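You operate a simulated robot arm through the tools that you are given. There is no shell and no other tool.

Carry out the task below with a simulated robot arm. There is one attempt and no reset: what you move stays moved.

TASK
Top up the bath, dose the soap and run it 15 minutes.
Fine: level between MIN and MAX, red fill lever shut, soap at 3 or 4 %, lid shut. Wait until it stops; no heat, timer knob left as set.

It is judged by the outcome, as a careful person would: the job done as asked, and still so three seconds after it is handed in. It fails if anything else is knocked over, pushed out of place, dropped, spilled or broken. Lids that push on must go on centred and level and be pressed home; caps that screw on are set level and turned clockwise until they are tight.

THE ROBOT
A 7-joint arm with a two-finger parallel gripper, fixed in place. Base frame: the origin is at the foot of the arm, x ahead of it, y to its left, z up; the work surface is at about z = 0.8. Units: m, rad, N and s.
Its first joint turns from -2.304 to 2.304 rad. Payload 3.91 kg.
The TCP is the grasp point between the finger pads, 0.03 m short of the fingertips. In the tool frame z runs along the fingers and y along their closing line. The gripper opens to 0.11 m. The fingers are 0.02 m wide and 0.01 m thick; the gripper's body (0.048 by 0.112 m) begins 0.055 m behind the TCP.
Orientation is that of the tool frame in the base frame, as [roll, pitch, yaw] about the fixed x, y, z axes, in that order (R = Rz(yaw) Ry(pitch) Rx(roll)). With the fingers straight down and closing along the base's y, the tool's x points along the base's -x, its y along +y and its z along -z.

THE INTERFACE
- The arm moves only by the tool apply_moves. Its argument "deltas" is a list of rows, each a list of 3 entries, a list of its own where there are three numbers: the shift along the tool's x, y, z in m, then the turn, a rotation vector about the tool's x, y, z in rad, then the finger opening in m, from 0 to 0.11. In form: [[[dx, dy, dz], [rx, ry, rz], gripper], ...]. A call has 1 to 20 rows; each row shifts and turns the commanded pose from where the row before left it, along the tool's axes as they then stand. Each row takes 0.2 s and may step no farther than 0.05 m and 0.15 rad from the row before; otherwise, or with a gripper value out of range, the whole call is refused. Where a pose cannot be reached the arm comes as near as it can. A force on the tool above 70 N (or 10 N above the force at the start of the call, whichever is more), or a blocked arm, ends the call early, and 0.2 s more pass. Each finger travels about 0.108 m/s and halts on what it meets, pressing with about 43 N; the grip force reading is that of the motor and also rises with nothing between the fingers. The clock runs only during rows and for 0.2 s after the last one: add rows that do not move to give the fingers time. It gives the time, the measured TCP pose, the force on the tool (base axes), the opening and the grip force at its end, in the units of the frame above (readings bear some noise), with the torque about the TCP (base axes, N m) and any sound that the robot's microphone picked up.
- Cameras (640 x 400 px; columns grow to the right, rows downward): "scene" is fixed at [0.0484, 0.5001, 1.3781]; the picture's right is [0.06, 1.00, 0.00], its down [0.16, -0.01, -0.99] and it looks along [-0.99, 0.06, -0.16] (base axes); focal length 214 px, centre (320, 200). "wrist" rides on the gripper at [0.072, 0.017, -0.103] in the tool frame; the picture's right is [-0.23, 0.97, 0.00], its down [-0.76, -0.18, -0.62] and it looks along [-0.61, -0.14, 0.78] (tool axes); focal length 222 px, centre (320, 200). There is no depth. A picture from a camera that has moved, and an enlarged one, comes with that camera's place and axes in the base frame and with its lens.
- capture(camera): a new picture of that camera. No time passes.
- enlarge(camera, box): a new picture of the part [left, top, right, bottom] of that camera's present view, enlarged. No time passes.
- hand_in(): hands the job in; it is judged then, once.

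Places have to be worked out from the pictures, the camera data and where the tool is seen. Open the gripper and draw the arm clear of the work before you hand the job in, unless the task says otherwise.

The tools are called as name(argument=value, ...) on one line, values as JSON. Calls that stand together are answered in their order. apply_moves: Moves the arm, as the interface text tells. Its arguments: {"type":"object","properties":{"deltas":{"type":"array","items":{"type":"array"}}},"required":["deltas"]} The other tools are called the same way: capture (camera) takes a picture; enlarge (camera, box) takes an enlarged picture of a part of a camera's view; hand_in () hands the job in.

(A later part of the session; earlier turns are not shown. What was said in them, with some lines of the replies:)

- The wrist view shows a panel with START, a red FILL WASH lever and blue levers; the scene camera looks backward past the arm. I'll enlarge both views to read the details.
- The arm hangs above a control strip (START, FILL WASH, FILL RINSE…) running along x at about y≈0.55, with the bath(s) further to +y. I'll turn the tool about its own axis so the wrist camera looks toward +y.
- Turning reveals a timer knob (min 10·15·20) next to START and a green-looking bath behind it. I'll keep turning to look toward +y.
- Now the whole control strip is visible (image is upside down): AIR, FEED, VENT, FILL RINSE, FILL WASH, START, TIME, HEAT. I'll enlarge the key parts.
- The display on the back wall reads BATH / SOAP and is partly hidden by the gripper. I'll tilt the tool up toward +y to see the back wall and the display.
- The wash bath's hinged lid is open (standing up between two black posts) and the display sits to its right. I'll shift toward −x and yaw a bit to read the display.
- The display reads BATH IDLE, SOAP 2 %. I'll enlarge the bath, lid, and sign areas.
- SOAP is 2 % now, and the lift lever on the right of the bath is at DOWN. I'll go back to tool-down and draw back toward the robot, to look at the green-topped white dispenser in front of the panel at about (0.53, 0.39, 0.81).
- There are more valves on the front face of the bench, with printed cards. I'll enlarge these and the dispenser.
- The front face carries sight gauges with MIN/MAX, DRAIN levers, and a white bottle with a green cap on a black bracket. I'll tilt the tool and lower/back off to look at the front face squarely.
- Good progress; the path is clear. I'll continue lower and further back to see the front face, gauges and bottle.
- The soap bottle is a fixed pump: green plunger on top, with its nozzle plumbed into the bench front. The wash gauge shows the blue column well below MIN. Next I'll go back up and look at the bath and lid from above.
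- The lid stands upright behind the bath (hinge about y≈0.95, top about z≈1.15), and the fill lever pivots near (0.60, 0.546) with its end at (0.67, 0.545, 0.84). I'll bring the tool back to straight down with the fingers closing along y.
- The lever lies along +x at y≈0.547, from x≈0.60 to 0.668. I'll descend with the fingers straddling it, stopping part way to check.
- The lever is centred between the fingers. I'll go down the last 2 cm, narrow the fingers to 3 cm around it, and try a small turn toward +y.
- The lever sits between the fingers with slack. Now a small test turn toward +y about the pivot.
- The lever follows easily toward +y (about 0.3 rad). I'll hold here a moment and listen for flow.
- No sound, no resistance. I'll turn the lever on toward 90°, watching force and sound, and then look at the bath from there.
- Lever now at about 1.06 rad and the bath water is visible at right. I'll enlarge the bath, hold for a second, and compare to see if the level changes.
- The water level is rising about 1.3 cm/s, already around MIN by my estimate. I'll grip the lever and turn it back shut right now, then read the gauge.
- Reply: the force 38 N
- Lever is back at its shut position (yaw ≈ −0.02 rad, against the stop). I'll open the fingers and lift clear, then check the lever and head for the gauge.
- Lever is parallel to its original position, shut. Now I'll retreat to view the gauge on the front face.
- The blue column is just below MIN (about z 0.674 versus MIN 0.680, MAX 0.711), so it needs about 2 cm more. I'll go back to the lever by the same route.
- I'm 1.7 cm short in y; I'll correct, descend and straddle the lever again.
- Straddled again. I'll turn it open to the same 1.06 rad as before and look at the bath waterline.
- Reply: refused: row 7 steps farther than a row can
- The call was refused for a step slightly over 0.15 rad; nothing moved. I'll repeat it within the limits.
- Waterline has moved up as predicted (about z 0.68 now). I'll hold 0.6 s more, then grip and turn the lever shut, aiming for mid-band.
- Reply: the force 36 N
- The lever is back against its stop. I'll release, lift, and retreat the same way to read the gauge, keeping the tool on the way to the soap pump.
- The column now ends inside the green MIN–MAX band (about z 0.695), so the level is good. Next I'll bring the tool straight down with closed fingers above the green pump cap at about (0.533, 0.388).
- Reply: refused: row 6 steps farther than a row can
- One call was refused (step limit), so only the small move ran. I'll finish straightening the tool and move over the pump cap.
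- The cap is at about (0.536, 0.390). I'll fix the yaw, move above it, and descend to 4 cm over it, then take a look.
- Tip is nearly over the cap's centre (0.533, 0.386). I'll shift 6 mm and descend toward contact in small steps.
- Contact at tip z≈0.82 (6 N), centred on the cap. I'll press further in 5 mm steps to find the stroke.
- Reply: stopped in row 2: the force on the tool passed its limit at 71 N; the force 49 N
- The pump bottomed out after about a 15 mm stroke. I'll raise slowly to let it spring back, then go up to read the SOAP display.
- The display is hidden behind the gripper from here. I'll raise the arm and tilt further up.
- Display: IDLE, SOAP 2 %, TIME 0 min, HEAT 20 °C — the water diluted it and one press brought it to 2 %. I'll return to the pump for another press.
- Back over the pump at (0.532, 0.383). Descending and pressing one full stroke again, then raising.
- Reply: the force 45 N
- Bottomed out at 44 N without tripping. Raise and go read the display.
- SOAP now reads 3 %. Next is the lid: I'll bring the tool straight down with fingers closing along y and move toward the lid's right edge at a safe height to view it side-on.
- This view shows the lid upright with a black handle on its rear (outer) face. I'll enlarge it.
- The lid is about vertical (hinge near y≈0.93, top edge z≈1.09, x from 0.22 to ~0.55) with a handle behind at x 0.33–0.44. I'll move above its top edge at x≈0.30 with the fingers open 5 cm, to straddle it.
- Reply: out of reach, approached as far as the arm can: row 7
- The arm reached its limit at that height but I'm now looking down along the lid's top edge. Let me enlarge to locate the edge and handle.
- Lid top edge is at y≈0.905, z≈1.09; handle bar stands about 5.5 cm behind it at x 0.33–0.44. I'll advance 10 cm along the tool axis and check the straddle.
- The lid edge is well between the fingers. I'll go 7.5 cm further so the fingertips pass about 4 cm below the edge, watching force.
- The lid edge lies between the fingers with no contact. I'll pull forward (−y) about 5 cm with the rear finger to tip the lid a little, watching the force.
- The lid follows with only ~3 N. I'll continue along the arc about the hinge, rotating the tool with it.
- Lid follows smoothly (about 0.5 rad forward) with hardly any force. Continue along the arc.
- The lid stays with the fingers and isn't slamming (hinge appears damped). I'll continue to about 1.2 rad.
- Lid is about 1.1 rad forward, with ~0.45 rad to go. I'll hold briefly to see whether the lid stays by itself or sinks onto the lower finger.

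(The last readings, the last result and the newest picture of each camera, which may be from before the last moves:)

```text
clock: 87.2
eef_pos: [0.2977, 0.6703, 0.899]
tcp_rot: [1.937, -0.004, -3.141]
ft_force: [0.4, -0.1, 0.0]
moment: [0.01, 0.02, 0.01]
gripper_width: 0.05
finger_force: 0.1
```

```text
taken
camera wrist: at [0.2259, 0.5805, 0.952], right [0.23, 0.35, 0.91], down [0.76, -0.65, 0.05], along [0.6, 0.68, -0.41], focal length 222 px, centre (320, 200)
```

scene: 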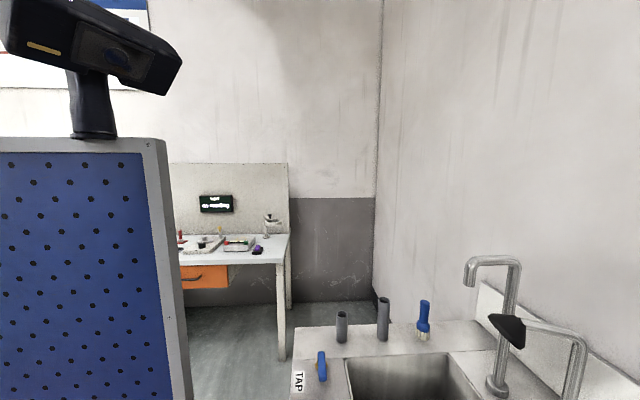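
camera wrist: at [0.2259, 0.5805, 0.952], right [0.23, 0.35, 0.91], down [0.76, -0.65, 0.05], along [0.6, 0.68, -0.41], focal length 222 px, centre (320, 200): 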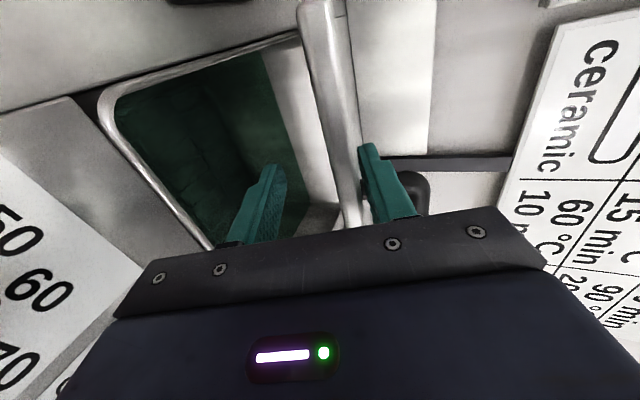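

The lid holds its position (friction hinge). I'll withdraw the fingers straight back, rise, and straighten the tool to push the lid down from above.

apply_moves(deltas=[[[0, 0, -0.03], [0, 0, 0], 0.05], [[0, 0, -0.04], [0, 0, 0], 0.05], [[0, 0, -0.03], [0, 0, 0], 0.05], [[0, 0.045, -0.018], [0, 0, 0], 0.05], [[0, 0.045, -0.018], [0, 0, 0], 0.03], [[0, 0.045, -0.018], [0.1, 0, 0], 0.01], [[0, 0, 0], [0.15, 0, 0], 0.0], [[0, 0, 0], [0.15, 0, 0], 0.0], [[0, 0, 0], [0.15, 0, 0], 0.0], [[0, 0, 0], [0.15, 0, 0], 0.0], [[0, 0, 0], [0.15, 0, 0], 0.0], [[0, 0, 0], [0.15, 0, 0], 0.0], [[0, 0, 0], [0.15, 0, 0], 0.0], [[0, 0, 0], [0.05, 0, 0], 0.0], [[0, 0, 0], [0, 0, 0], 0.0]])

capture(camera="wrist")

```text
clock: 90.4
eef_pos: [0.2977, 0.5749, 1.0794]
tcp_rot: [3.137, -0.002, -3.14]
ft_force: [1.3, 0.2, 0.4]
moment: [0.04, 0.02, 0.01]
gripper_width: 0.0
finger_force: 37.2
```

```text
taken
camera wrist: at [0.2267, 0.5916, 1.1828], right [0.23, 0.97, 0.0], down [0.76, -0.18, 0.62], along [0.6, -0.14, -0.79], focal length 222 px, centre (320, 200)
```

wrist: 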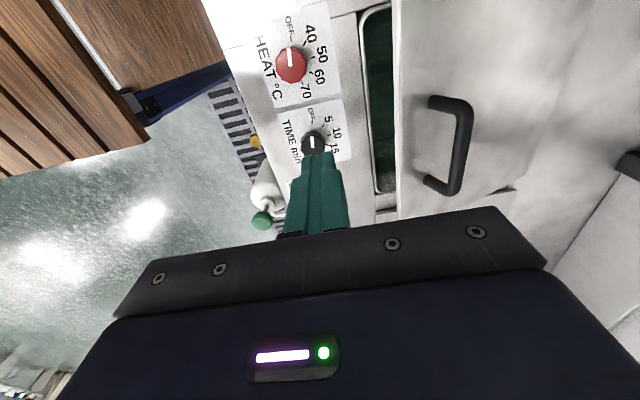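

The lid leans with the handle on top; its front edge is around y≈0.66–0.68. I'll move the closed fingertips over the lid at (0.29, 0.73), clear of the handle, and push down.

apply_moves(deltas=[[[0.002, 0.039, 0], [0, 0, 0], 0.0], [[0.002, 0.039, 0], [0, 0, 0], 0.0], [[0.002, 0.039, 0], [0, 0, 0], 0.0], [[0.002, 0.039, 0], [0, 0, 0], 0.0], [[0, 0, 0.04], [0, 0, 0], 0.0], [[0, 0, 0.04], [0, 0, 0], 0.0], [[0, 0, 0.04], [0, 0, 0], 0.0]])

capture(camera="wrist")

```text
clock: 92.0
eef_pos: [0.2882, 0.7358, 0.9607]
tcp_rot: [3.133, -0.004, 3.141]
ft_force: [0.0, 0.0, 1.4]
moment: [-0.04, -0.03, -0.01]
gripper_width: 0.0
finger_force: 37.6
```

```text
taken
camera wrist: at [0.2172, 0.7511, 1.0641], right [0.23, 0.97, 0.01], down [0.76, -0.18, 0.62], along [0.6, -0.13, -0.79], focal length 222 px, centre (320, 200)
```

wrist: 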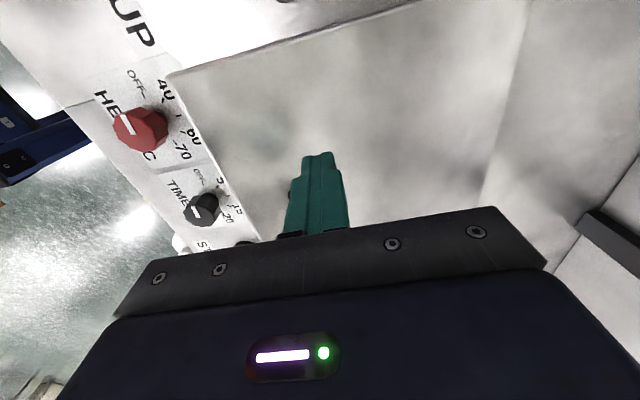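

Fingertips are just above the lid. Pushing down in small steps with force monitoring.

apply_moves(deltas=[[[0, 0, 0.015], [0, 0, 0], 0.0], [[0, 0, 0.015], [0, 0, 0], 0.0], [[0, 0, 0.015], [0, 0, 0], 0.0]])

capture(camera="wrist")

```text
clock: 92.8
eef_pos: [0.2882, 0.7336, 0.9137]
tcp_rot: [3.136, -0.003, -3.138]
ft_force: [-0.8, 0.0, -0.8]
moment: [0.02, 0.01, -0.01]
gripper_width: 0.0001
finger_force: 38.1
```

```text
taken
camera wrist: at [0.2169, 0.7499, 1.0177], right [0.23, 0.97, 0.01], down [0.76, -0.18, 0.62], along [0.6, -0.13, -0.79], focal length 222 px, centre (320, 200)
```

wrist: 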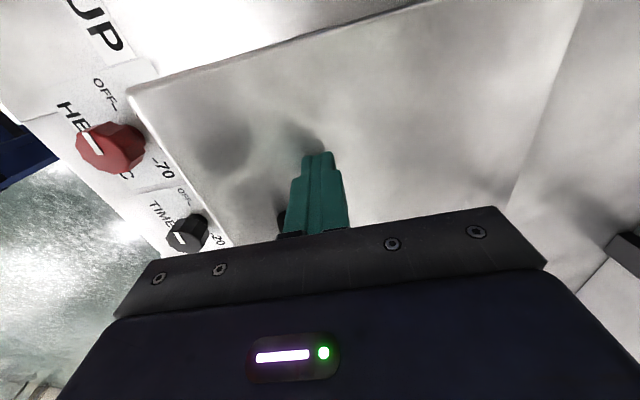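

No contact yet at tip z≈0.884. Continuing down.

apply_moves(deltas=[[[0, 0, 0.015], [0, 0, 0], 0.0], [[0, 0, 0.015], [0, 0, 0], 0.0]])

apply_moves(deltas=[[[0, 0, 0.01], [0, 0, 0], 0.0], [[0, 0, 0.01], [0, 0, 0], 0.0]])

capture(camera="wrist")

```text
clock: 93.4
eef_pos: [0.2879, 0.7309, 0.8845]
tcp_rot: [3.134, -0.002, -3.14]
ft_force: [0.2, -0.1, 0.1]
moment: [0.01, -0.02, -0.02]
gripper_width: 0.0
finger_force: 37.5
```

```text
clock: 94.0
eef_pos: [0.2873, 0.7345, 0.8649]
tcp_rot: [3.135, -0.004, -3.141]
ft_force: [-0.4, 0.8, -0.5]
moment: [0.01, -0.01, 0.0]
gripper_width: 0.0
finger_force: 37.9
```

```text
taken
camera wrist: at [0.2164, 0.7496, 0.9682], right [0.23, 0.97, 0.01], down [0.76, -0.18, 0.62], along [0.6, -0.14, -0.79], focal length 222 px, centre (320, 200)
```

wrist: 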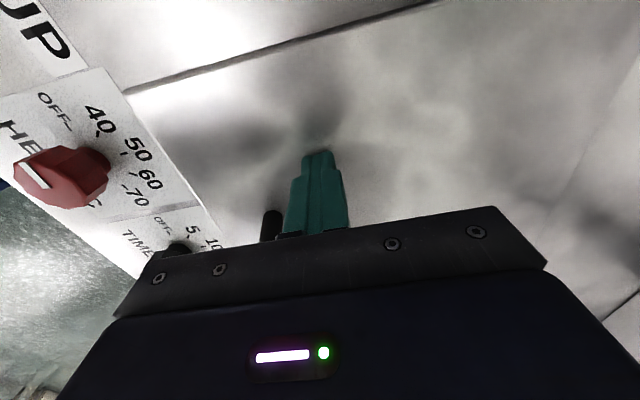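

The lid is moving down with the fingers at negligible force. Continue until it seats.

apply_moves(deltas=[[[0, 0, 0.008], [0, 0, 0], 0.0], [[0, 0, 0.007], [0, 0, 0], 0.0]])

apply_moves(deltas=[[[0, 0, 0.005], [0, 0, 0], 0.0]])

capture(camera="wrist")

```text
clock: 94.6
eef_pos: [0.287, 0.7327, 0.8504]
tcp_rot: [3.135, -0.002, 3.141]
ft_force: [-0.3, -0.4, 0.2]
moment: [0.02, 0.0, 0.0]
gripper_width: 0.0
finger_force: 37.5
```

```text
clock: 95.0
eef_pos: [0.2877, 0.7336, 0.8466]
tcp_rot: [3.133, -0.002, -3.14]
ft_force: [0.0, -0.8, 0.4]
moment: [-0.03, -0.01, 0.05]
gripper_width: 0.0
finger_force: 37.7
```

```text
taken
camera wrist: at [0.2166, 0.7495, 0.9497], right [0.23, 0.97, 0.01], down [0.76, -0.18, 0.62], along [0.6, -0.14, -0.79], focal length 222 px, centre (320, 200)
```

wrist: 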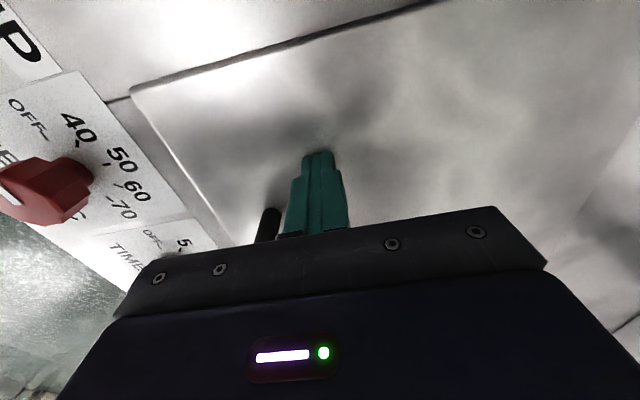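

Corner now projects to y≈0.64 at z≈0.81, nearly seated. A few more millimetres until the force rises.

apply_moves(deltas=[[[0, 0, 0.004], [0, 0, 0], 0.0]])

apply_moves(deltas=[[[0, 0, 0.004], [0, 0, 0], 0.0]])

apply_moves(deltas=[[[0, 0, 0.003], [0, 0, 0], 0.0]])

```text
clock: 95.4
eef_pos: [0.2874, 0.7332, 0.8457]
tcp_rot: [3.133, -0.005, -3.141]
ft_force: [-2.7, -15.7, 41.1]
moment: [-0.6, -0.22, -0.14]
gripper_width: 0.0
finger_force: 37.5
```

```text
clock: 95.7
eef_pos: [0.288, 0.734, 0.8455]
tcp_rot: [3.13, -0.004, 3.141]
ft_force: [-4.4, -19.6, 22.2]
moment: [-0.7, -0.06, -0.21]
gripper_width: 0.0001
finger_force: 37.2
stopped in row 1: the force on the tool passed its limit at 80 N (the readings are from after the stop); the commanded pose is now the measured one
```

```text
clock: 96.1
eef_pos: [0.2891, 0.7338, 0.8454]
tcp_rot: [3.126, -0.001, -3.14]
ft_force: [-5.2, -34.2, 61.6]
moment: [-1.22, -0.03, -0.1]
gripper_width: 0.0
finger_force: 37.9
```

The lid is firmly seated (force climbed to 80 N at z≈0.815). I'll raise and check the lid.

apply_moves(deltas=[[[0, 0, -0.01], [0, 0, 0], 0.0], [[0, 0, -0.03], [0, 0, 0], 0.0], [[0, 0, -0.04], [0, 0, 0], 0.0], [[0, 0, -0.04], [0, 0, 0], 0.0], [[0, 0, -0.04], [0, 0, 0], 0.0], [[0, -0.04, -0.02], [0, 0, 0], 0.0], [[0, -0.04, 0], [0, 0, 0], 0.0], [[0, -0.04, 0], [0, 0, 0], 0.0], [[0, -0.04, 0], [0, 0, 0], 0.0], [[0, 0, 0], [0, 0, 0], 0.0]])

capture(camera="wrist")

```text
clock: 98.3
eef_pos: [0.29, 0.573, 1.016]
tcp_rot: [3.129, -0.003, -3.14]
ft_force: [0.6, 0.0, 0.8]
moment: [0.01, -0.01, -0.01]
gripper_width: 0.0
finger_force: 38.0
```

```text
taken
camera wrist: at [0.2179, 0.5885, 1.1192], right [0.23, 0.97, 0.01], down [0.76, -0.18, 0.62], along [0.6, -0.13, -0.79], focal length 222 px, centre (320, 200)
```

wrist: 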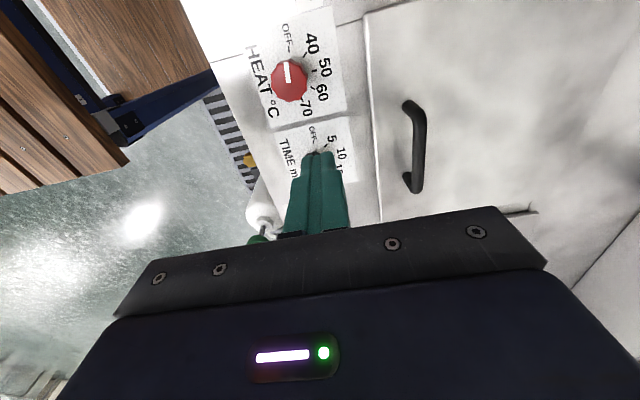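

Lid is shut flat. Next the TIME knob: I'll move to get a clear close view of its dial.

apply_moves(deltas=[[[-0.035, -0.035, 0.0], [0, 0, 0], 0.0], [[-0.035, -0.035, 0.0], [0, 0, 0], 0.0], [[0, 0, 0.03], [0, 0, 0], 0.0], [[0, 0, 0], [0, 0, 0], 0.0]])

capture(camera="wrist")

enlarge(camera="wrist", box=[300, 40, 460, 150])

```text
clock: 99.3
eef_pos: [0.3587, 0.5034, 0.9856]
tcp_rot: [3.131, -0.004, 3.14]
ft_force: [0.0, 0.2, -0.8]
moment: [-0.01, 0.01, -0.03]
gripper_width: 0.0
finger_force: 37.6
```

```text
taken
camera wrist: at [0.2871, 0.5191, 1.0892], right [0.23, 0.97, 0.01], down [0.76, -0.18, 0.62], along [0.6, -0.13, -0.79], focal length 222 px, centre (320, 200)
```

wrist: 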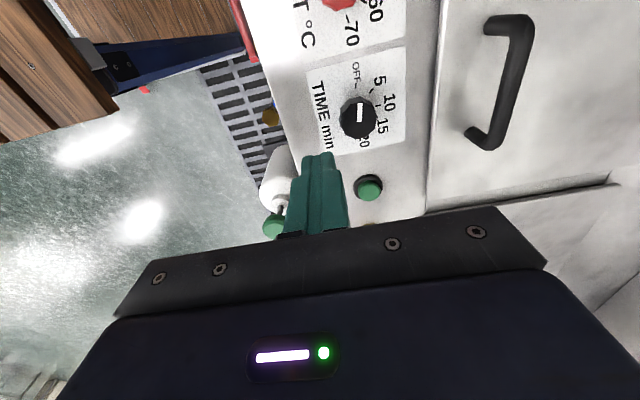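

```text
3.64 times, centred on (380, 95) of wrist
camera zoom: at [0.2871, 0.5191, 1.0892], right [0.23, 0.97, 0.01], down [0.76, -0.18, 0.62], along [0.6, -0.13, -0.79], focal length 808 px, centre (102, 582)
```

zoom: 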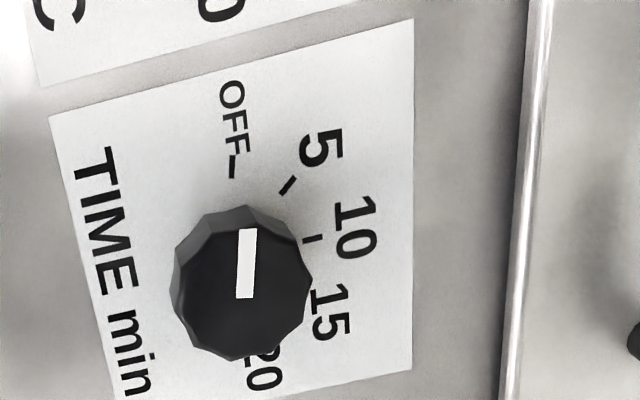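

Ticks put the knob axis at about (0.381, 0.545), top z≈0.83, marks ~40° apart, so 15 is ~120° clockwise (from above) from OFF. I'll pre-rotate the wrist −90° so there's room to turn, open the fingers and centre over the knob.

apply_moves(deltas=[[[0, 0, 0], [0, 0, -0.143], 0.07], [[0, 0, 0], [0, 0, -0.143], 0.07], [[0, 0, 0], [0, 0, -0.143], 0.07], [[0, 0, 0], [0, 0, -0.143], 0.07], [[0, 0, 0], [0, 0, -0.143], 0.07], [[0, 0, 0], [0, 0, -0.143], 0.07], [[0, 0, 0], [0, 0, -0.143], 0.07], [[0, 0, 0], [0, 0, -0.143], 0.07], [[0, 0, 0], [0, 0, -0.143], 0.07], [[0, 0, 0], [0, 0, -0.143], 0.07], [[0, 0, 0], [0, 0, -0.143], 0.07], [[-0.0416, -0.0223, 0], [0, 0, 0], 0.07], [[0, 0, 0], [0, 0, 0], 0.07]])

capture(camera="wrist")

```text
clock: 102.1
eef_pos: [0.3793, 0.5467, 0.9882]
tcp_rot: [3.14, 0.012, -1.569]
ft_force: [0.3, 0.0, -0.7]
moment: [-0.01, 0.0, -0.03]
gripper_width: 0.07
finger_force: 0.0
```

```text
taken
camera wrist: at [0.3644, 0.4722, 1.0906], right [-0.97, 0.22, 0.01], down [0.18, 0.75, 0.63], along [0.14, 0.62, -0.78], focal length 222 px, centre (320, 200)
```

wrist: 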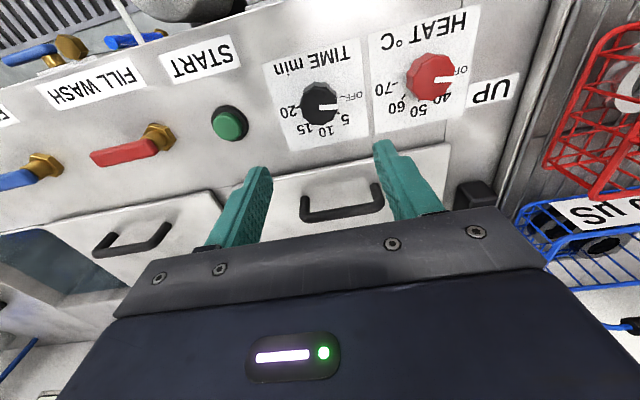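

enlarge(camera="wrist", box=[250, 30, 410, 150])

```text
3.33 times, centred on (330, 90) of wrist
camera zoom: at [0.3644, 0.4722, 1.0906], right [-0.97, 0.22, 0.01], down [0.18, 0.75, 0.63], along [0.14, 0.62, -0.78], focal length 740 px, centre (287, 567)
```

zoom: 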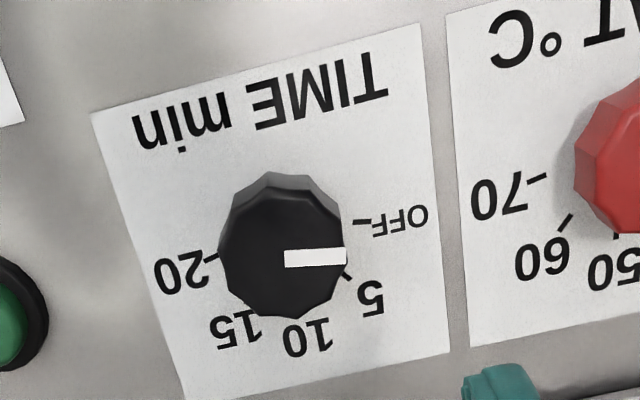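

Knob centre confirmed at (0.381, 0.546), OFF and 20 ticks symmetric, so 15 is 120° clockwise. Descending around the knob.

apply_moves(deltas=[[[0.001, -0.0018, 0.04], [0, 0.012, 0], 0.07], [[0, 0, 0.04], [0, 0, 0], 0.07], [[0, 0, 0.03], [0, 0, 0], 0.07], [[0, 0, 0.02], [0, 0, 0], 0.07], [[0, 0, 0.014], [0, 0, 0], 0.07], [[0, 0, 0], [0, 0, 0], 0.07]])

capture(camera="wrist")

```text
clock: 103.5
eef_pos: [0.3821, 0.5442, 0.8443]
tcp_rot: [3.137, -0.001, -1.568]
ft_force: [-0.2, -0.6, -0.2]
moment: [0.03, -0.01, 0.03]
gripper_width: 0.0702
finger_force: 0.1
```

```text
taken
camera wrist: at [0.3665, 0.4719, 0.9466], right [-0.97, 0.22, 0.0], down [0.18, 0.76, 0.62], along [0.14, 0.61, -0.78], focal length 222 px, centre (320, 200)
```

wrist: 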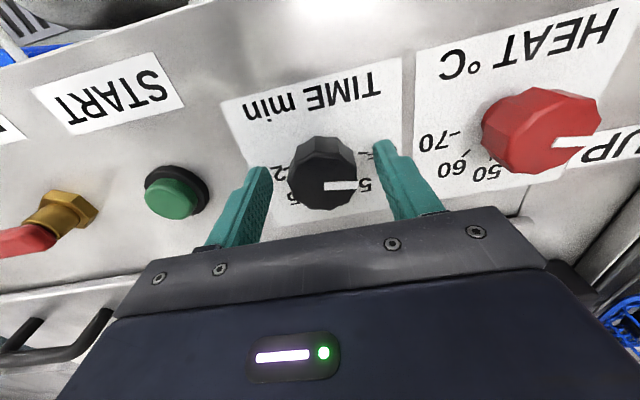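

The knob is between the fingers. Close onto it.

apply_moves(deltas=[[[0, 0, 0], [0, 0, 0], 0.045], [[0, 0, 0], [0, 0, 0], 0.03], [[0, 0, 0], [0, 0, 0], 0.03]])

```text
clock: 104.3
eef_pos: [0.3797, 0.5454, 0.8438]
tcp_rot: [3.14, -0.001, -1.567]
ft_force: [-20.7, -1.8, -3.2]
moment: [0.1, -0.4, -0.02]
gripper_width: 0.0421
finger_force: 45.0
```

Gripped at 42 mm. I'll ease the sideways load by 1.5 mm and start turning clockwise, checking after 0.3 rad.

apply_moves(deltas=[[[0, 0.0015, 0], [0, 0, 0], 0.03], [[0, 0, 0], [0, 0, 0.15], 0.03], [[0, 0, 0], [0, 0, 0.15], 0.03]])

capture(camera="wrist")

```text
clock: 105.1
eef_pos: [0.3803, 0.5439, 0.8438]
tcp_rot: [3.137, -0.002, -1.869]
ft_force: [-20.0, 4.8, -20.1]
moment: [0.3, -0.92, 0.04]
gripper_width: 0.0416
finger_force: 45.4
```

```text
taken
camera wrist: at [0.3438, 0.4804, 0.9469], right [-0.86, 0.5, 0.0], down [0.4, 0.68, 0.62], along [0.31, 0.54, -0.78], focal length 222 px, centre (320, 200)
```

wrist: 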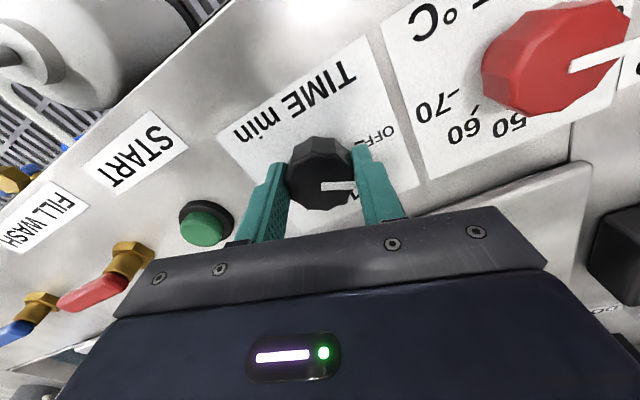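

The knob turns with the gripper (pointer stays aligned with the fingers). Continue turning.

apply_moves(deltas=[[[0, 0, 0], [0, 0, 0.15], 0.03], [[0, 0, 0], [0, 0, 0.15], 0.03], [[0, 0, 0], [0, 0, 0.15], 0.03], [[0, 0, 0], [0, 0, 0.15], 0.03], [[0, 0, 0], [0, 0, 0.15], 0.03], [[0, 0, 0], [0, 0, 0.15], 0.03]])

capture(camera="wrist")

```text
clock: 106.5
eef_pos: [0.38, 0.5446, 0.8441]
tcp_rot: [-3.141, -0.004, -2.769]
ft_force: [-26.1, 10.7, -31.2]
moment: [-0.56, -0.12, 0.0]
gripper_width: 0.0416
finger_force: 45.1
```

```text
taken
camera wrist: at [0.3075, 0.5344, 0.9476], right [-0.14, 0.99, 0.0], down [0.78, 0.11, 0.62], along [0.61, 0.09, -0.78], focal length 222 px, centre (320, 200)
```

wrist: 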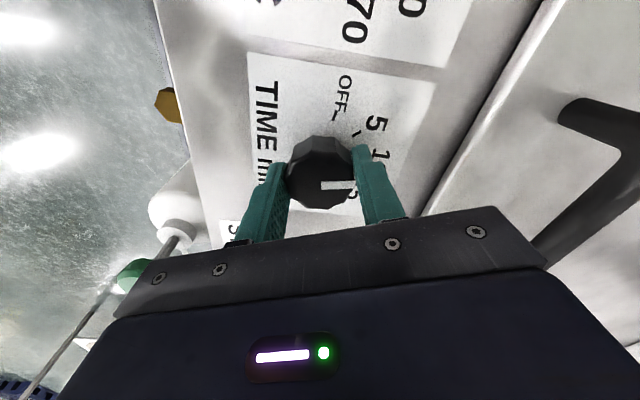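

About 1.2 rad turned. Six more steps to reach ~2.1 rad (15 min mark).

apply_moves(deltas=[[[0, 0, 0], [0, 0, 0.15], 0.03], [[0, 0, 0], [0, 0, 0.15], 0.03], [[0, 0, 0], [0, 0, 0.15], 0.03], [[0, 0, 0], [0, 0, 0.15], 0.03], [[0, 0, 0], [0, 0, 0.15], 0.03], [[0, 0, 0], [0, 0, 0.145], 0.03], [[0, 0, 0], [0, 0, 0], 0.03]])

capture(camera="wrist")

```text
clock: 108.1
eef_pos: [0.3803, 0.5438, 0.845]
tcp_rot: [-3.138, -0.003, 2.618]
ft_force: [-27.8, 13.1, -6.7]
moment: [0.62, 0.33, -0.05]
gripper_width: 0.0416
finger_force: 45.3
```

```text
taken
camera wrist: at [0.3275, 0.5955, 0.9482], right [0.68, 0.73, 0.0], down [0.57, -0.53, 0.62], along [0.45, -0.43, -0.78], focal length 222 px, centre (320, 200)
```

wrist: 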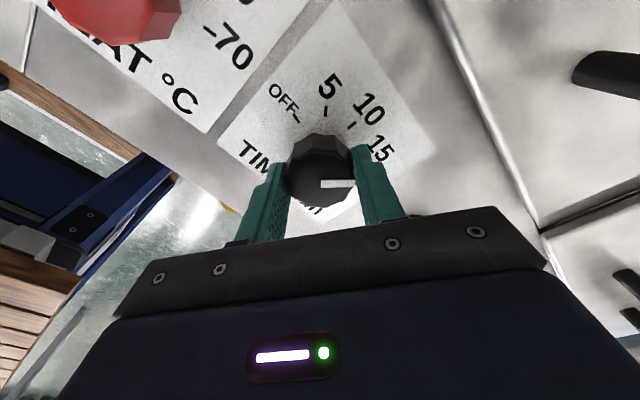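

Turned 2.10 rad in total; the pointer heads to the 15 mark. Release gently and lift to check.

apply_moves(deltas=[[[0, 0, 0], [0, 0, 0], 0.05], [[0, 0, 0], [0, 0, 0], 0.07], [[0, 0, -0.03], [0, 0, 0], 0.07], [[0, 0, -0.04], [0, 0, 0], 0.07], [[0, 0, -0.04], [0, 0, 0], 0.07], [[0, 0, -0.03], [0, 0, 0], 0.07], [[0, 0, 0], [0, 0, 0], 0.07]])

capture(camera="wrist")

enlarge(camera="wrist", box=[250, 20, 410, 150])

```text
clock: 109.7
eef_pos: [0.3804, 0.5433, 0.9863]
tcp_rot: [-3.141, -0.001, 2.622]
ft_force: [0.1, 0.0, -0.4]
moment: [0.01, 0.02, -0.02]
gripper_width: 0.07
finger_force: 0.1
```

```text
taken
camera wrist: at [0.3264, 0.5945, 1.0896], right [0.68, 0.73, 0.0], down [0.57, -0.53, 0.62], along [0.45, -0.43, -0.78], focal length 222 px, centre (320, 200)
```

wrist: 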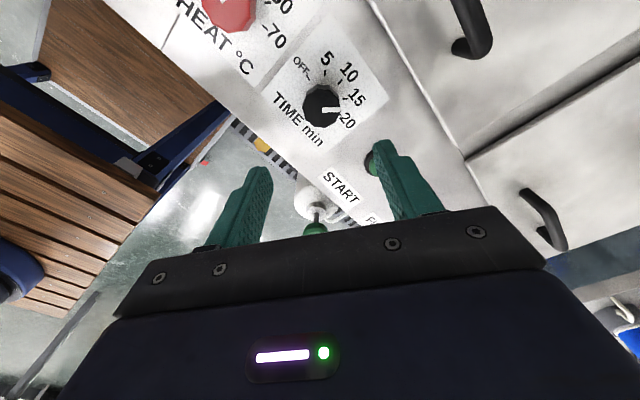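

```text
3.08 times, centred on (330, 85) of wrist
camera zoom: at [0.3264, 0.5945, 1.0896], right [0.68, 0.73, 0.0], down [0.57, -0.53, 0.62], along [0.45, -0.43, -0.78], focal length 684 px, centre (289, 554)
```

zoom: 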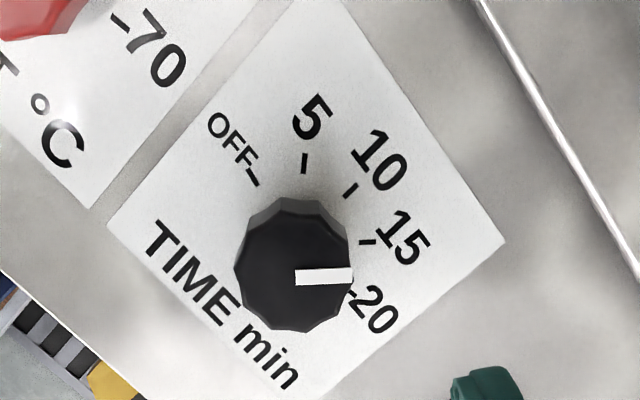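

The pointer measures ~128°, on the 15 tick (130°). Now to START at about (0.494, 0.549): close the fingers, turn back to the standard yaw and move above it.

apply_moves(deltas=[[[0, 0, 0], [0, 0, -0.13], 0.04], [[0, 0, 0], [0, 0, -0.13], 0.0], [[0, 0, 0], [0, 0, -0.13], 0.0], [[0, 0, 0], [0, 0, -0.13], 0.0], [[-0.04, 0.002, 0], [0, 0, 0], 0.0], [[-0.04, 0.002, 0], [0, 0, 0], 0.0], [[-0.034, 0.002, 0], [0, 0, 0], 0.0], [[0, 0, 0.03], [0, 0, 0], 0.0], [[0, 0, 0.03], [0, 0, 0], 0.0], [[0, 0, 0], [0, 0, 0], 0.0]])

capture(camera="wrist")

```text
clock: 111.9
eef_pos: [0.4956, 0.55, 0.9226]
tcp_rot: [-3.141, -0.004, -3.141]
ft_force: [0.1, -0.3, -0.8]
moment: [0.01, -0.04, 0.0]
gripper_width: 0.0
finger_force: 37.8
```

```text
taken
camera wrist: at [0.4248, 0.567, 1.0266], right [0.23, 0.97, 0.0], down [0.76, -0.18, 0.62], along [0.6, -0.14, -0.78], focal length 222 px, centre (320, 200)
```

wrist: 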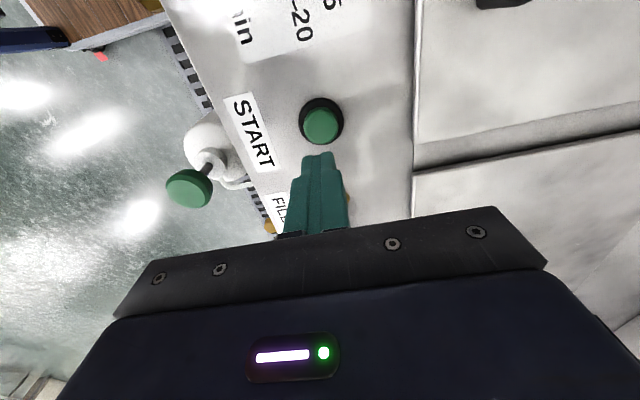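

START is at (0.497, 0.551), just under the tool. Descend and press in small steps.

apply_moves(deltas=[[[-0.0015, 0.001, 0.03], [0, 0, 0], 0.0], [[0, 0, 0.025], [0, 0, 0], 0.0], [[0, 0, 0.005], [0, 0, 0], 0.0], [[0, 0, 0.005], [0, 0, 0], 0.0]])

apply_moves(deltas=[[[0, 0, 0.004], [0, 0, 0], 0.0], [[0, 0, 0.004], [0, 0, 0], 0.0]])

```text
clock: 112.9
eef_pos: [0.4958, 0.5512, 0.8588]
tcp_rot: [-3.141, -0.002, -3.141]
ft_force: [0.3, 0.0, 0.0]
moment: [-0.02, 0.02, -0.02]
gripper_width: 0.0
finger_force: 37.4
```

```text
clock: 113.5
eef_pos: [0.4958, 0.5504, 0.8528]
tcp_rot: [-3.139, -0.005, -3.141]
ft_force: [-1.3, -0.9, -0.7]
moment: [0.02, 0.0, -0.03]
gripper_width: 0.0
finger_force: 37.1
```

No contact yet (tip z≈0.82). Continue pressing down.

apply_moves(deltas=[[[0, 0, 0.003], [0, 0, 0], 0.0], [[0, 0, 0.003], [0, 0, 0], 0.0]])

apply_moves(deltas=[[[0, 0, 0.003], [0, 0, 0], 0.0]])

```text
clock: 114.1
eef_pos: [0.4965, 0.551, 0.8452]
tcp_rot: [-3.141, -0.003, -3.14]
ft_force: [-0.1, -0.6, 2.8]
moment: [0.01, 0.02, -0.02]
gripper_width: 0.0001
finger_force: 38.0
heard: click
```

```text
clock: 114.5
eef_pos: [0.4963, 0.5513, 0.8433]
tcp_rot: [-3.142, -0.002, -3.141]
ft_force: [-0.5, -3.7, 11.1]
moment: [-0.14, -0.01, -0.01]
gripper_width: 0.0
finger_force: 37.6
```

A click was heard at START. I'll rise and go to the display viewing pose.

apply_moves(deltas=[[[0, 0, -0.02], [0, 0, 0], 0.0], [[0, 0, -0.045], [0, 0, 0], 0.0], [[0, 0, -0.045], [0, 0, 0], 0.0], [[0, 0, -0.045], [0, 0, 0], 0.0], [[0, 0, -0.045], [0, 0, 0], 0.0], [[0, 0, -0.045], [0, 0, 0], 0.0], [[0, 0, -0.045], [0, 0, 0], 0.0], [[0, 0, -0.045], [0, 0, 0], 0.0], [[0.0166, -0.0376, -0.018], [0, 0, 0], 0.0], [[0.0166, -0.0376, -0.018], [0, 0, 0], 0.0], [[0.0166, -0.0376, -0.018], [0, 0, 0], 0.0], [[0.0166, -0.0376, -0.018], [0, 0, 0], 0.0], [[0.0166, -0.0376, -0.018], [0, 0, 0], 0.0]])

apply_moves(deltas=[[[0, 0, 0], [0, 0, -0.146], 0.0], [[0, 0, 0], [0, 0, -0.146], 0.0], [[0, 0, 0], [0, 0, -0.146], 0.0], [[0, 0, 0], [0, 0, -0.146], 0.0], [[0, 0, 0], [0, 0, -0.146], 0.0], [[0, 0, 0], [0, 0, -0.146], 0.0], [[0, 0, 0], [0, 0, -0.146], 0.0], [[0, 0, 0], [0, 0, -0.146], 0.0], [[0, 0, 0], [0, 0, -0.146], 0.0], [[0, 0, 0], [0, 0, -0.146], 0.0], [[0, 0, 0], [0, 0, -0.146], 0.0], [[0, 0, 0], [0, -0.15, 0], 0.0], [[0, 0, 0], [0, -0.15, 0], 0.0], [[0, 0, 0], [0, -0.15, 0], 0.0], [[0, 0, 0], [0, -0.15, 0], 0.0], [[0, 0, 0], [0, -0.15, 0], 0.0], [[0, 0, 0], [0, -0.15, 0], 0.0], [[0, 0, 0], [0, 0, 0], 0.0]])

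capture(camera="wrist")

enlarge(camera="wrist", box=[350, 110, 490, 230])

```text
clock: 117.3
eef_pos: [0.4156, 0.3647, 1.2686]
tcp_rot: [3.141, -0.003, 3.141]
ft_force: [0.6, -0.2, -1.2]
moment: [-0.04, 0.03, -0.01]
gripper_width: 0.0
finger_force: 37.8
```

```text
clock: 121.1
eef_pos: [0.4145, 0.3618, 1.2671]
tcp_rot: [3.138, 0.9, -1.539]
ft_force: [-0.3, 1.1, 0.0]
moment: [-0.02, 0.01, 0.01]
gripper_width: 0.0
finger_force: 37.6
```

```text
taken
camera wrist: at [0.4029, 0.2364, 1.275], right [-0.98, 0.11, 0.18], down [0.18, -0.01, 0.98], along [0.11, 0.99, -0.01], focal length 222 px, centre (320, 200)
```

wrist: 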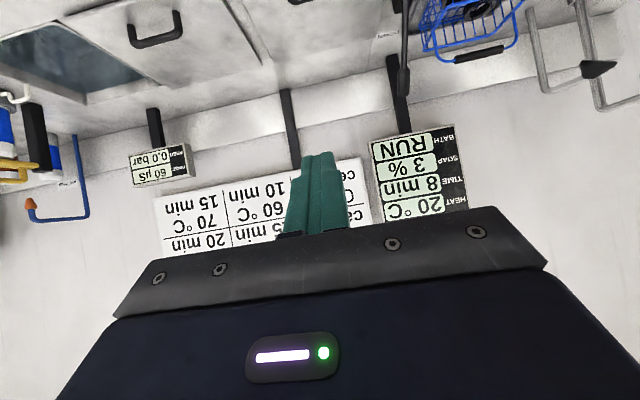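

```text
3.33 times, centred on (420, 170) of wrist
camera zoom: at [0.4029, 0.2364, 1.275], right [-0.98, 0.11, 0.18], down [0.18, -0.01, 0.98], along [0.11, 0.99, -0.01], focal length 740 px, centre (-13, 300)
```

zoom: 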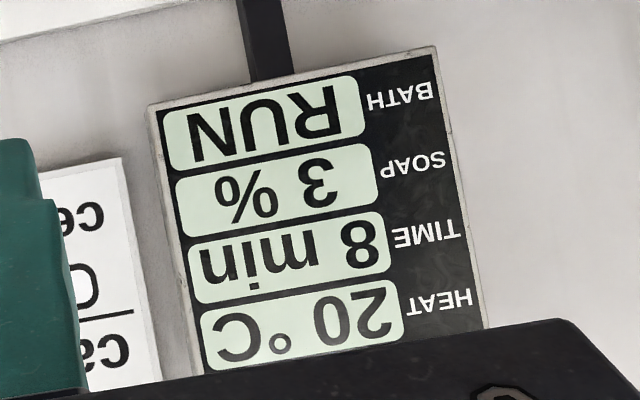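

Display: RUN, SOAP 3 %, TIME 8 min left (about 1 min per second), HEAT 20 °C. I'll wait here.

apply_moves(deltas=[[[0, 0, 0], [0, 0, 0], 0.0], [[0, 0, 0], [0, 0, 0], 0.0], [[0, 0, 0], [0, 0, 0], 0.0], [[0, 0, 0], [0, 0, 0], 0.0], [[0, 0, 0], [0, 0, 0], 0.0], [[0, 0, 0], [0, 0, 0], 0.0], [[0, 0, 0], [0, 0, 0], 0.0], [[0, 0, 0], [0, 0, 0], 0.0], [[0, 0, 0], [0, 0, 0], 0.0], [[0, 0, 0], [0, 0, 0], 0.0], [[0, 0, 0], [0, 0, 0], 0.0], [[0, 0, 0], [0, 0, 0], 0.0], [[0, 0, 0], [0, 0, 0], 0.0], [[0, 0, 0], [0, 0, 0], 0.0], [[0, 0, 0], [0, 0, 0], 0.0], [[0, 0, 0], [0, 0, 0], 0.0], [[0, 0, 0], [0, 0, 0], 0.0], [[0, 0, 0], [0, 0, 0], 0.0], [[0, 0, 0], [0, 0, 0], 0.0], [[0, 0, 0], [0, 0, 0], 0.0]])

apply_moves(deltas=[[[0, 0, 0], [0, 0, 0], 0.0], [[0, 0, 0], [0, 0, 0], 0.0], [[0, 0, 0], [0, 0, 0], 0.0], [[0, 0, 0], [0, 0, 0], 0.0], [[0, 0, 0], [0, 0, 0], 0.0], [[0, 0, 0], [0, 0, 0], 0.0], [[0, 0, 0], [0, 0, 0], 0.0], [[0, 0, 0], [0, 0, 0], 0.0], [[0, 0, 0], [0, 0, 0], 0.0], [[0, 0, 0], [0, 0, 0], 0.0], [[0, 0, 0], [0, 0, 0], 0.0], [[0, 0, 0], [0, 0, 0], 0.0], [[0, 0, 0], [0, 0, 0], 0.0], [[0, 0, 0], [0, 0, 0], 0.0], [[0, 0, 0], [0, 0, 0], 0.0], [[0, 0, 0], [0, 0, 0], 0.0], [[0, 0, 0], [0, 0, 0], 0.0], [[0, 0, 0], [0, 0, 0], 0.0], [[0, 0, 0], [0, 0, 0], 0.0], [[0, 0, 0], [0, 0, 0], 0.0]])

enlarge(camera="wrist", box=[350, 110, 490, 230])

```text
clock: 125.3
eef_pos: [0.4151, 0.3623, 1.2679]
tcp_rot: [3.138, 0.898, -1.54]
ft_force: [-0.5, 0.1, -0.1]
moment: [0.01, 0.03, -0.02]
gripper_width: 0.0002
finger_force: 37.9
```

```text
clock: 129.5
eef_pos: [0.4141, 0.3619, 1.2677]
tcp_rot: [3.137, 0.898, -1.54]
ft_force: [0.7, -0.4, 0.3]
moment: [-0.03, 0.02, 0.02]
gripper_width: 0.0
finger_force: 37.5
```

```text
3.33 times, centred on (420, 170) of wrist
camera zoom: at [0.4029, 0.2365, 1.2751], right [-0.98, 0.11, 0.18], down [0.18, -0.01, 0.98], along [0.11, 0.99, -0.01], focal length 740 px, centre (-13, 300)
```

zoom: 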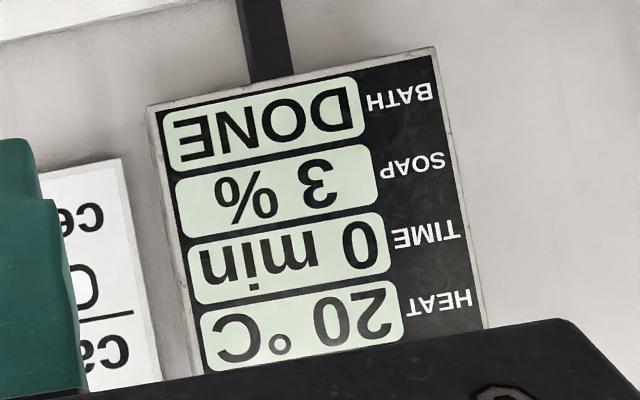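

BATH shows DONE with SOAP 3 %, TIME 0, HEAT 20 °C. I'll do a final check of the gauge, levers and knob, opening the gripper on the way.

apply_moves(deltas=[[[0, 0, 0], [0, 0.15, 0], 0.03], [[0, 0, 0], [0, 0.148, 0], 0.06], [[0.0372, -0.0132, 0.013], [0, 0, 0], 0.06], [[0.0372, -0.0132, 0.013], [0, 0, 0], 0.06], [[0.0372, -0.0132, 0.013], [0, 0, 0], 0.06], [[0.0372, -0.0132, 0.013], [0, 0, 0], 0.06], [[0.0372, -0.0132, 0.013], [0, 0, 0], 0.06], [[0.0372, -0.0132, 0.013], [0, 0, 0], 0.06], [[0.0372, -0.0132, 0.013], [0, 0, 0], 0.06], [[0.0372, -0.0132, 0.013], [0, 0, 0], 0.06], [[0, 0, 0], [0, 0, 0], 0.06]])

capture(camera="wrist")

enlarge(camera="wrist", box=[340, 30, 460, 150])

enlarge(camera="wrist", box=[180, 80, 500, 240])

```text
clock: 131.9
eef_pos: [0.5253, 0.1794, 1.0129]
tcp_rot: [3.139, 0.602, -1.539]
ft_force: [-0.1, -0.5, 0.0]
moment: [-0.01, 0.0, 0.02]
gripper_width: 0.0602
finger_force: 0.1
```

```text
taken
camera wrist: at [0.5141, 0.0605, 1.0568], right [-0.98, 0.15, 0.13], down [0.17, 0.28, 0.94], along [0.11, 0.95, -0.3], focal length 222 px, centre (320, 200)
```

wrist: 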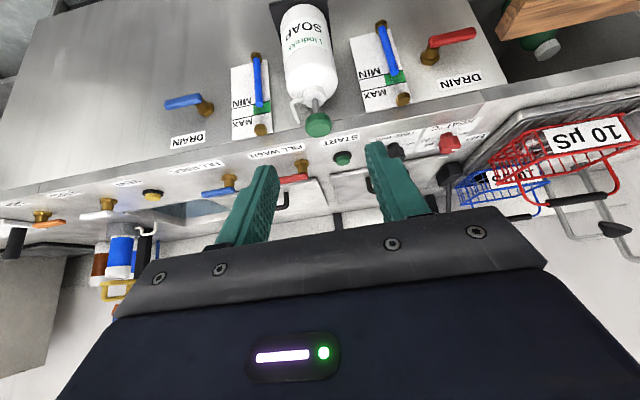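

```text
3.33 times, centred on (400, 90) of wrist
camera zoom: at [0.5141, 0.0605, 1.0568], right [-0.98, 0.15, 0.13], down [0.17, 0.28, 0.94], along [0.11, 0.95, -0.3], focal length 740 px, centre (53, 567)
```

zoom: 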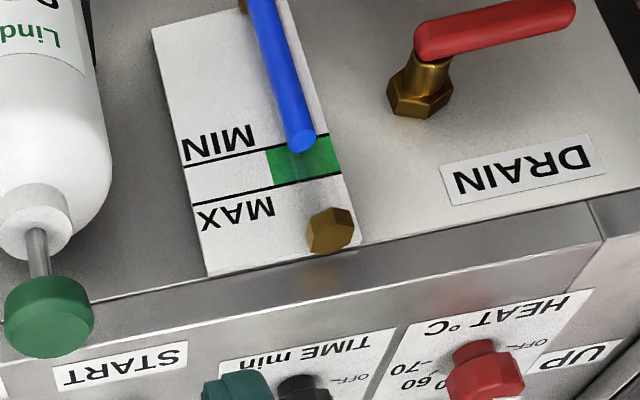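

```text
2.00 times, centred on (340, 160) of wrist
camera zoom: at [0.5141, 0.0605, 1.0568], right [-0.98, 0.15, 0.13], down [0.17, 0.28, 0.94], along [0.11, 0.95, -0.3], focal length 444 px, centre (280, 280)
```

zoom: 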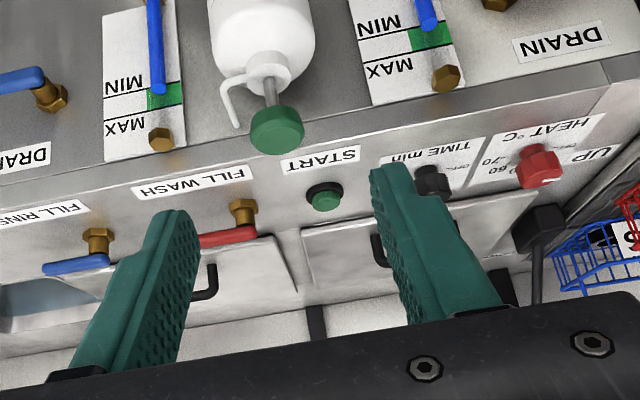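

Levers all look as found, the button released, and the gauge top shows in the green band; it sits close to MIN from this angle due to parallax. I'll lower the camera to read the gauge more squarely.

apply_moves(deltas=[[[0.0236, 0, 0.0344], [0, 0, 0], 0.06], [[0.0236, 0, 0.0344], [0, 0, 0], 0.06], [[0.0236, 0, 0.0344], [0, 0, 0], 0.06], [[0.0236, 0, 0.0344], [0, 0, 0], 0.06], [[0.0236, 0, 0.0344], [0, 0, 0], 0.06], [[0, 0, 0], [0, -0.15, 0], 0.06], [[0, 0, 0], [0, -0.15, 0], 0.06], [[0, 0, 0], [0, 0, 0], 0.06]])

capture(camera="wrist")

enlarge(camera="wrist", box=[330, 20, 470, 160])

```text
clock: 133.7
eef_pos: [0.5259, 0.1799, 0.8044]
tcp_rot: [3.138, 0.9, -1.541]
ft_force: [-2.5, 3.9, -0.4]
moment: [-0.28, -0.14, -0.12]
gripper_width: 0.0602
finger_force: 0.1
```

```text
taken
camera wrist: at [0.513, 0.0543, 0.8116], right [-0.98, 0.11, 0.18], down [0.18, -0.01, 0.98], along [0.11, 0.99, -0.01], focal length 222 px, centre (320, 200)
```

wrist: 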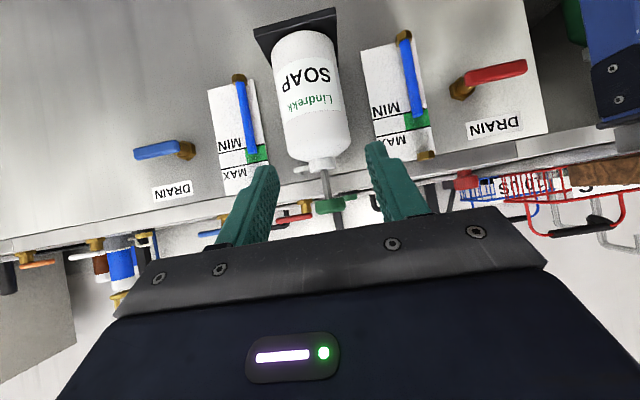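

```text
2.86 times, centred on (400, 90) of wrist
camera zoom: at [0.513, 0.0543, 0.8116], right [-0.98, 0.11, 0.18], down [0.18, -0.01, 0.98], along [0.11, 0.99, -0.01], focal length 635 px, centre (91, 514)
```

zoom: 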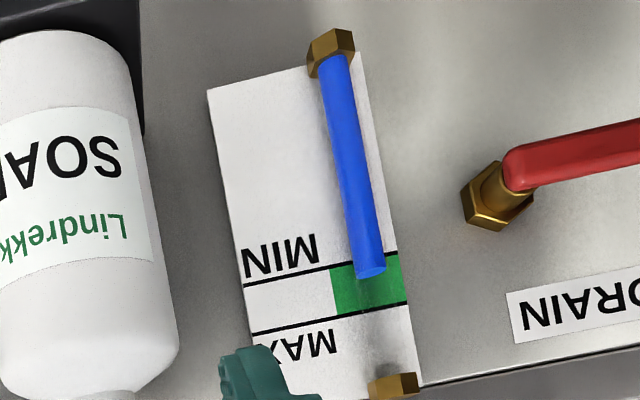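

Seen nearly square-on, the column ends inside the green band, about a third of the way from MIN to MAX. I'll raise the arm back clear of everything and check that no contact force remains.

apply_moves(deltas=[[[0, 0, 0], [0, 0.15, 0], 0.08], [[0, 0, 0], [0, 0.15, 0], 0.08], [[-0.0236, 0, -0.0344], [0, 0, 0], 0.08], [[-0.0236, 0, -0.0344], [0, 0, 0], 0.08], [[-0.0236, 0, -0.0344], [0, 0, 0], 0.08], [[-0.0236, 0, -0.0344], [0, 0, 0], 0.08], [[-0.0236, 0, -0.0344], [0, 0, 0], 0.08], [[-0.0236, 0, -0.0344], [0, 0.15, 0], 0.08], [[-0.01, 0, -0.04], [0, 0.15, 0], 0.08], [[0, 0, -0.04], [0, 0.15, 0], 0.08], [[-0.03, 0, -0.03], [0, 0.15, 0], 0.08], [[-0.03, 0, -0.02], [0, 0, 0], 0.08], [[0, 0, 0], [0, 0, 0], 0.08]])

capture(camera="wrist")

capture(camera="scene")

```text
clock: 136.5
eef_pos: [0.5246, 0.2171, 1.1892]
tcp_rot: [3.139, 0.001, -1.537]
ft_force: [-0.4, 0.1, -0.6]
moment: [0.01, -0.01, -0.03]
gripper_width: 0.0802
finger_force: 0.1
```

```text
taken
camera wrist: at [0.5127, 0.1437, 1.2914], right [-0.98, 0.19, 0.0], down [0.15, 0.77, 0.62], along [0.12, 0.61, -0.78], focal length 222 px, centre (320, 200)
```

wrist: 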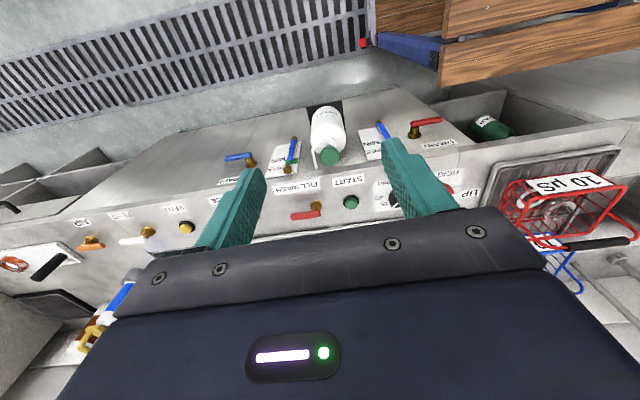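

```text
taken
```

scene: 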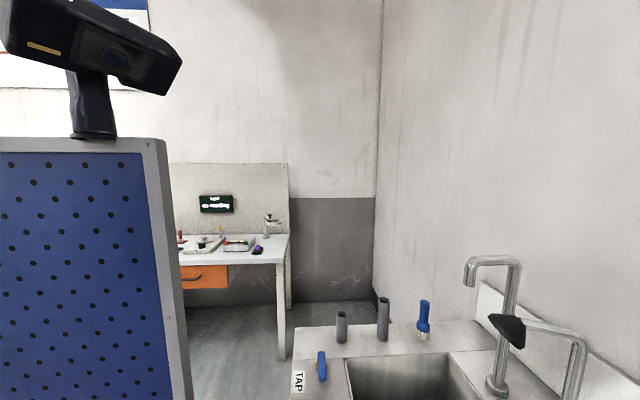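

Arm is clear with no load. One last look over the panel, knob and lid before handing in.

apply_moves(deltas=[[[-0.04, 0.02, -0.01], [0, 0, 0], 0.08], [[-0.04, 0.02, -0.01], [0, 0, 0], 0.08], [[-0.04, 0.02, -0.01], [0, 0, 0], 0.08], [[-0.04, 0.02, -0.01], [0, 0, 0], 0.08], [[0, 0, 0], [0, -0.15, 0], 0.08], [[0, 0, 0], [0, 0, 0], 0.08]])

capture(camera="wrist")

enlarge(camera="wrist", box=[200, 40, 460, 200])

```text
clock: 137.9
eef_pos: [0.4391, 0.3733, 1.2283]
tcp_rot: [3.139, 0.15, -1.536]
ft_force: [0.5, 0.3, -0.3]
moment: [-0.01, 0.0, 0.01]
gripper_width: 0.08
finger_force: 0.0
```

```text
taken
camera wrist: at [0.426, 0.2848, 1.319], right [-0.98, 0.19, 0.04], down [0.16, 0.66, 0.73], along [0.11, 0.72, -0.68], focal length 222 px, centre (320, 200)
```

wrist: 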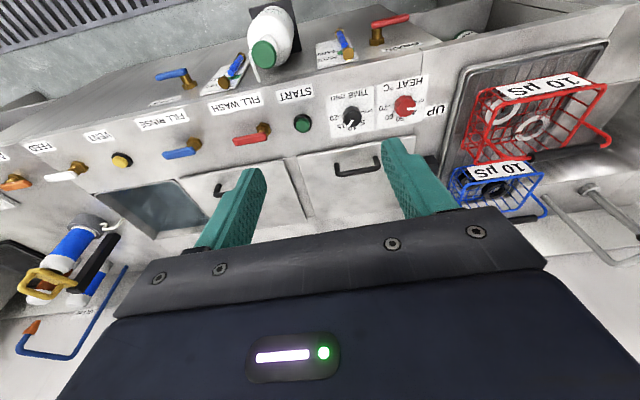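

```text
2.46 times, centred on (330, 120) of wrist
camera zoom: at [0.426, 0.2848, 1.319], right [-0.98, 0.19, 0.04], down [0.16, 0.66, 0.73], along [0.11, 0.72, -0.68], focal length 547 px, centre (295, 397)
```

zoom: 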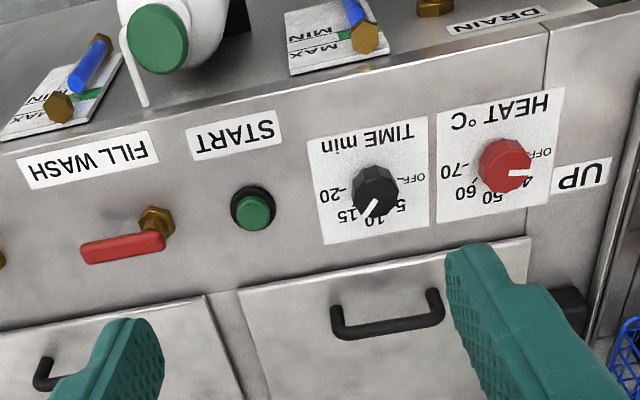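

Everything checks out: the fill lever is shut, the timer is at 15, HEAT is OFF and the lid is flat shut. The bath reads DONE with soap at 3 %, the level is in the band, and the gripper is open and clear of the work. Handing in.

hand_in()

```text
The job is handed in.
```

The bath is topped up, dosed with soap, and has finished its 15-minute run; the job is handed in. I don't have the judging result.

- **Level:** the wash gauge reads about a third of the way from MIN to MAX, and it held steady from filling to the end of the run.
- **Red fill lever:** shut, back against its stop in the position it started in.
- **Soap:** the display reads 3 % after two pump strokes. It had started at 2 % before the top-up.
- **Lid:** swung shut and pressed down until it seated firmly.
- **Run:** the display counted down and now shows DONE with 0 minutes left.
- **Heat:** the knob stayed at OFF and the display stayed at 20 °C.
- **Timer knob:** left at 15.

Nothing was knocked, dropped or spilled that I could see. The arm was drawn up clear with the gripper open before I handed it in.
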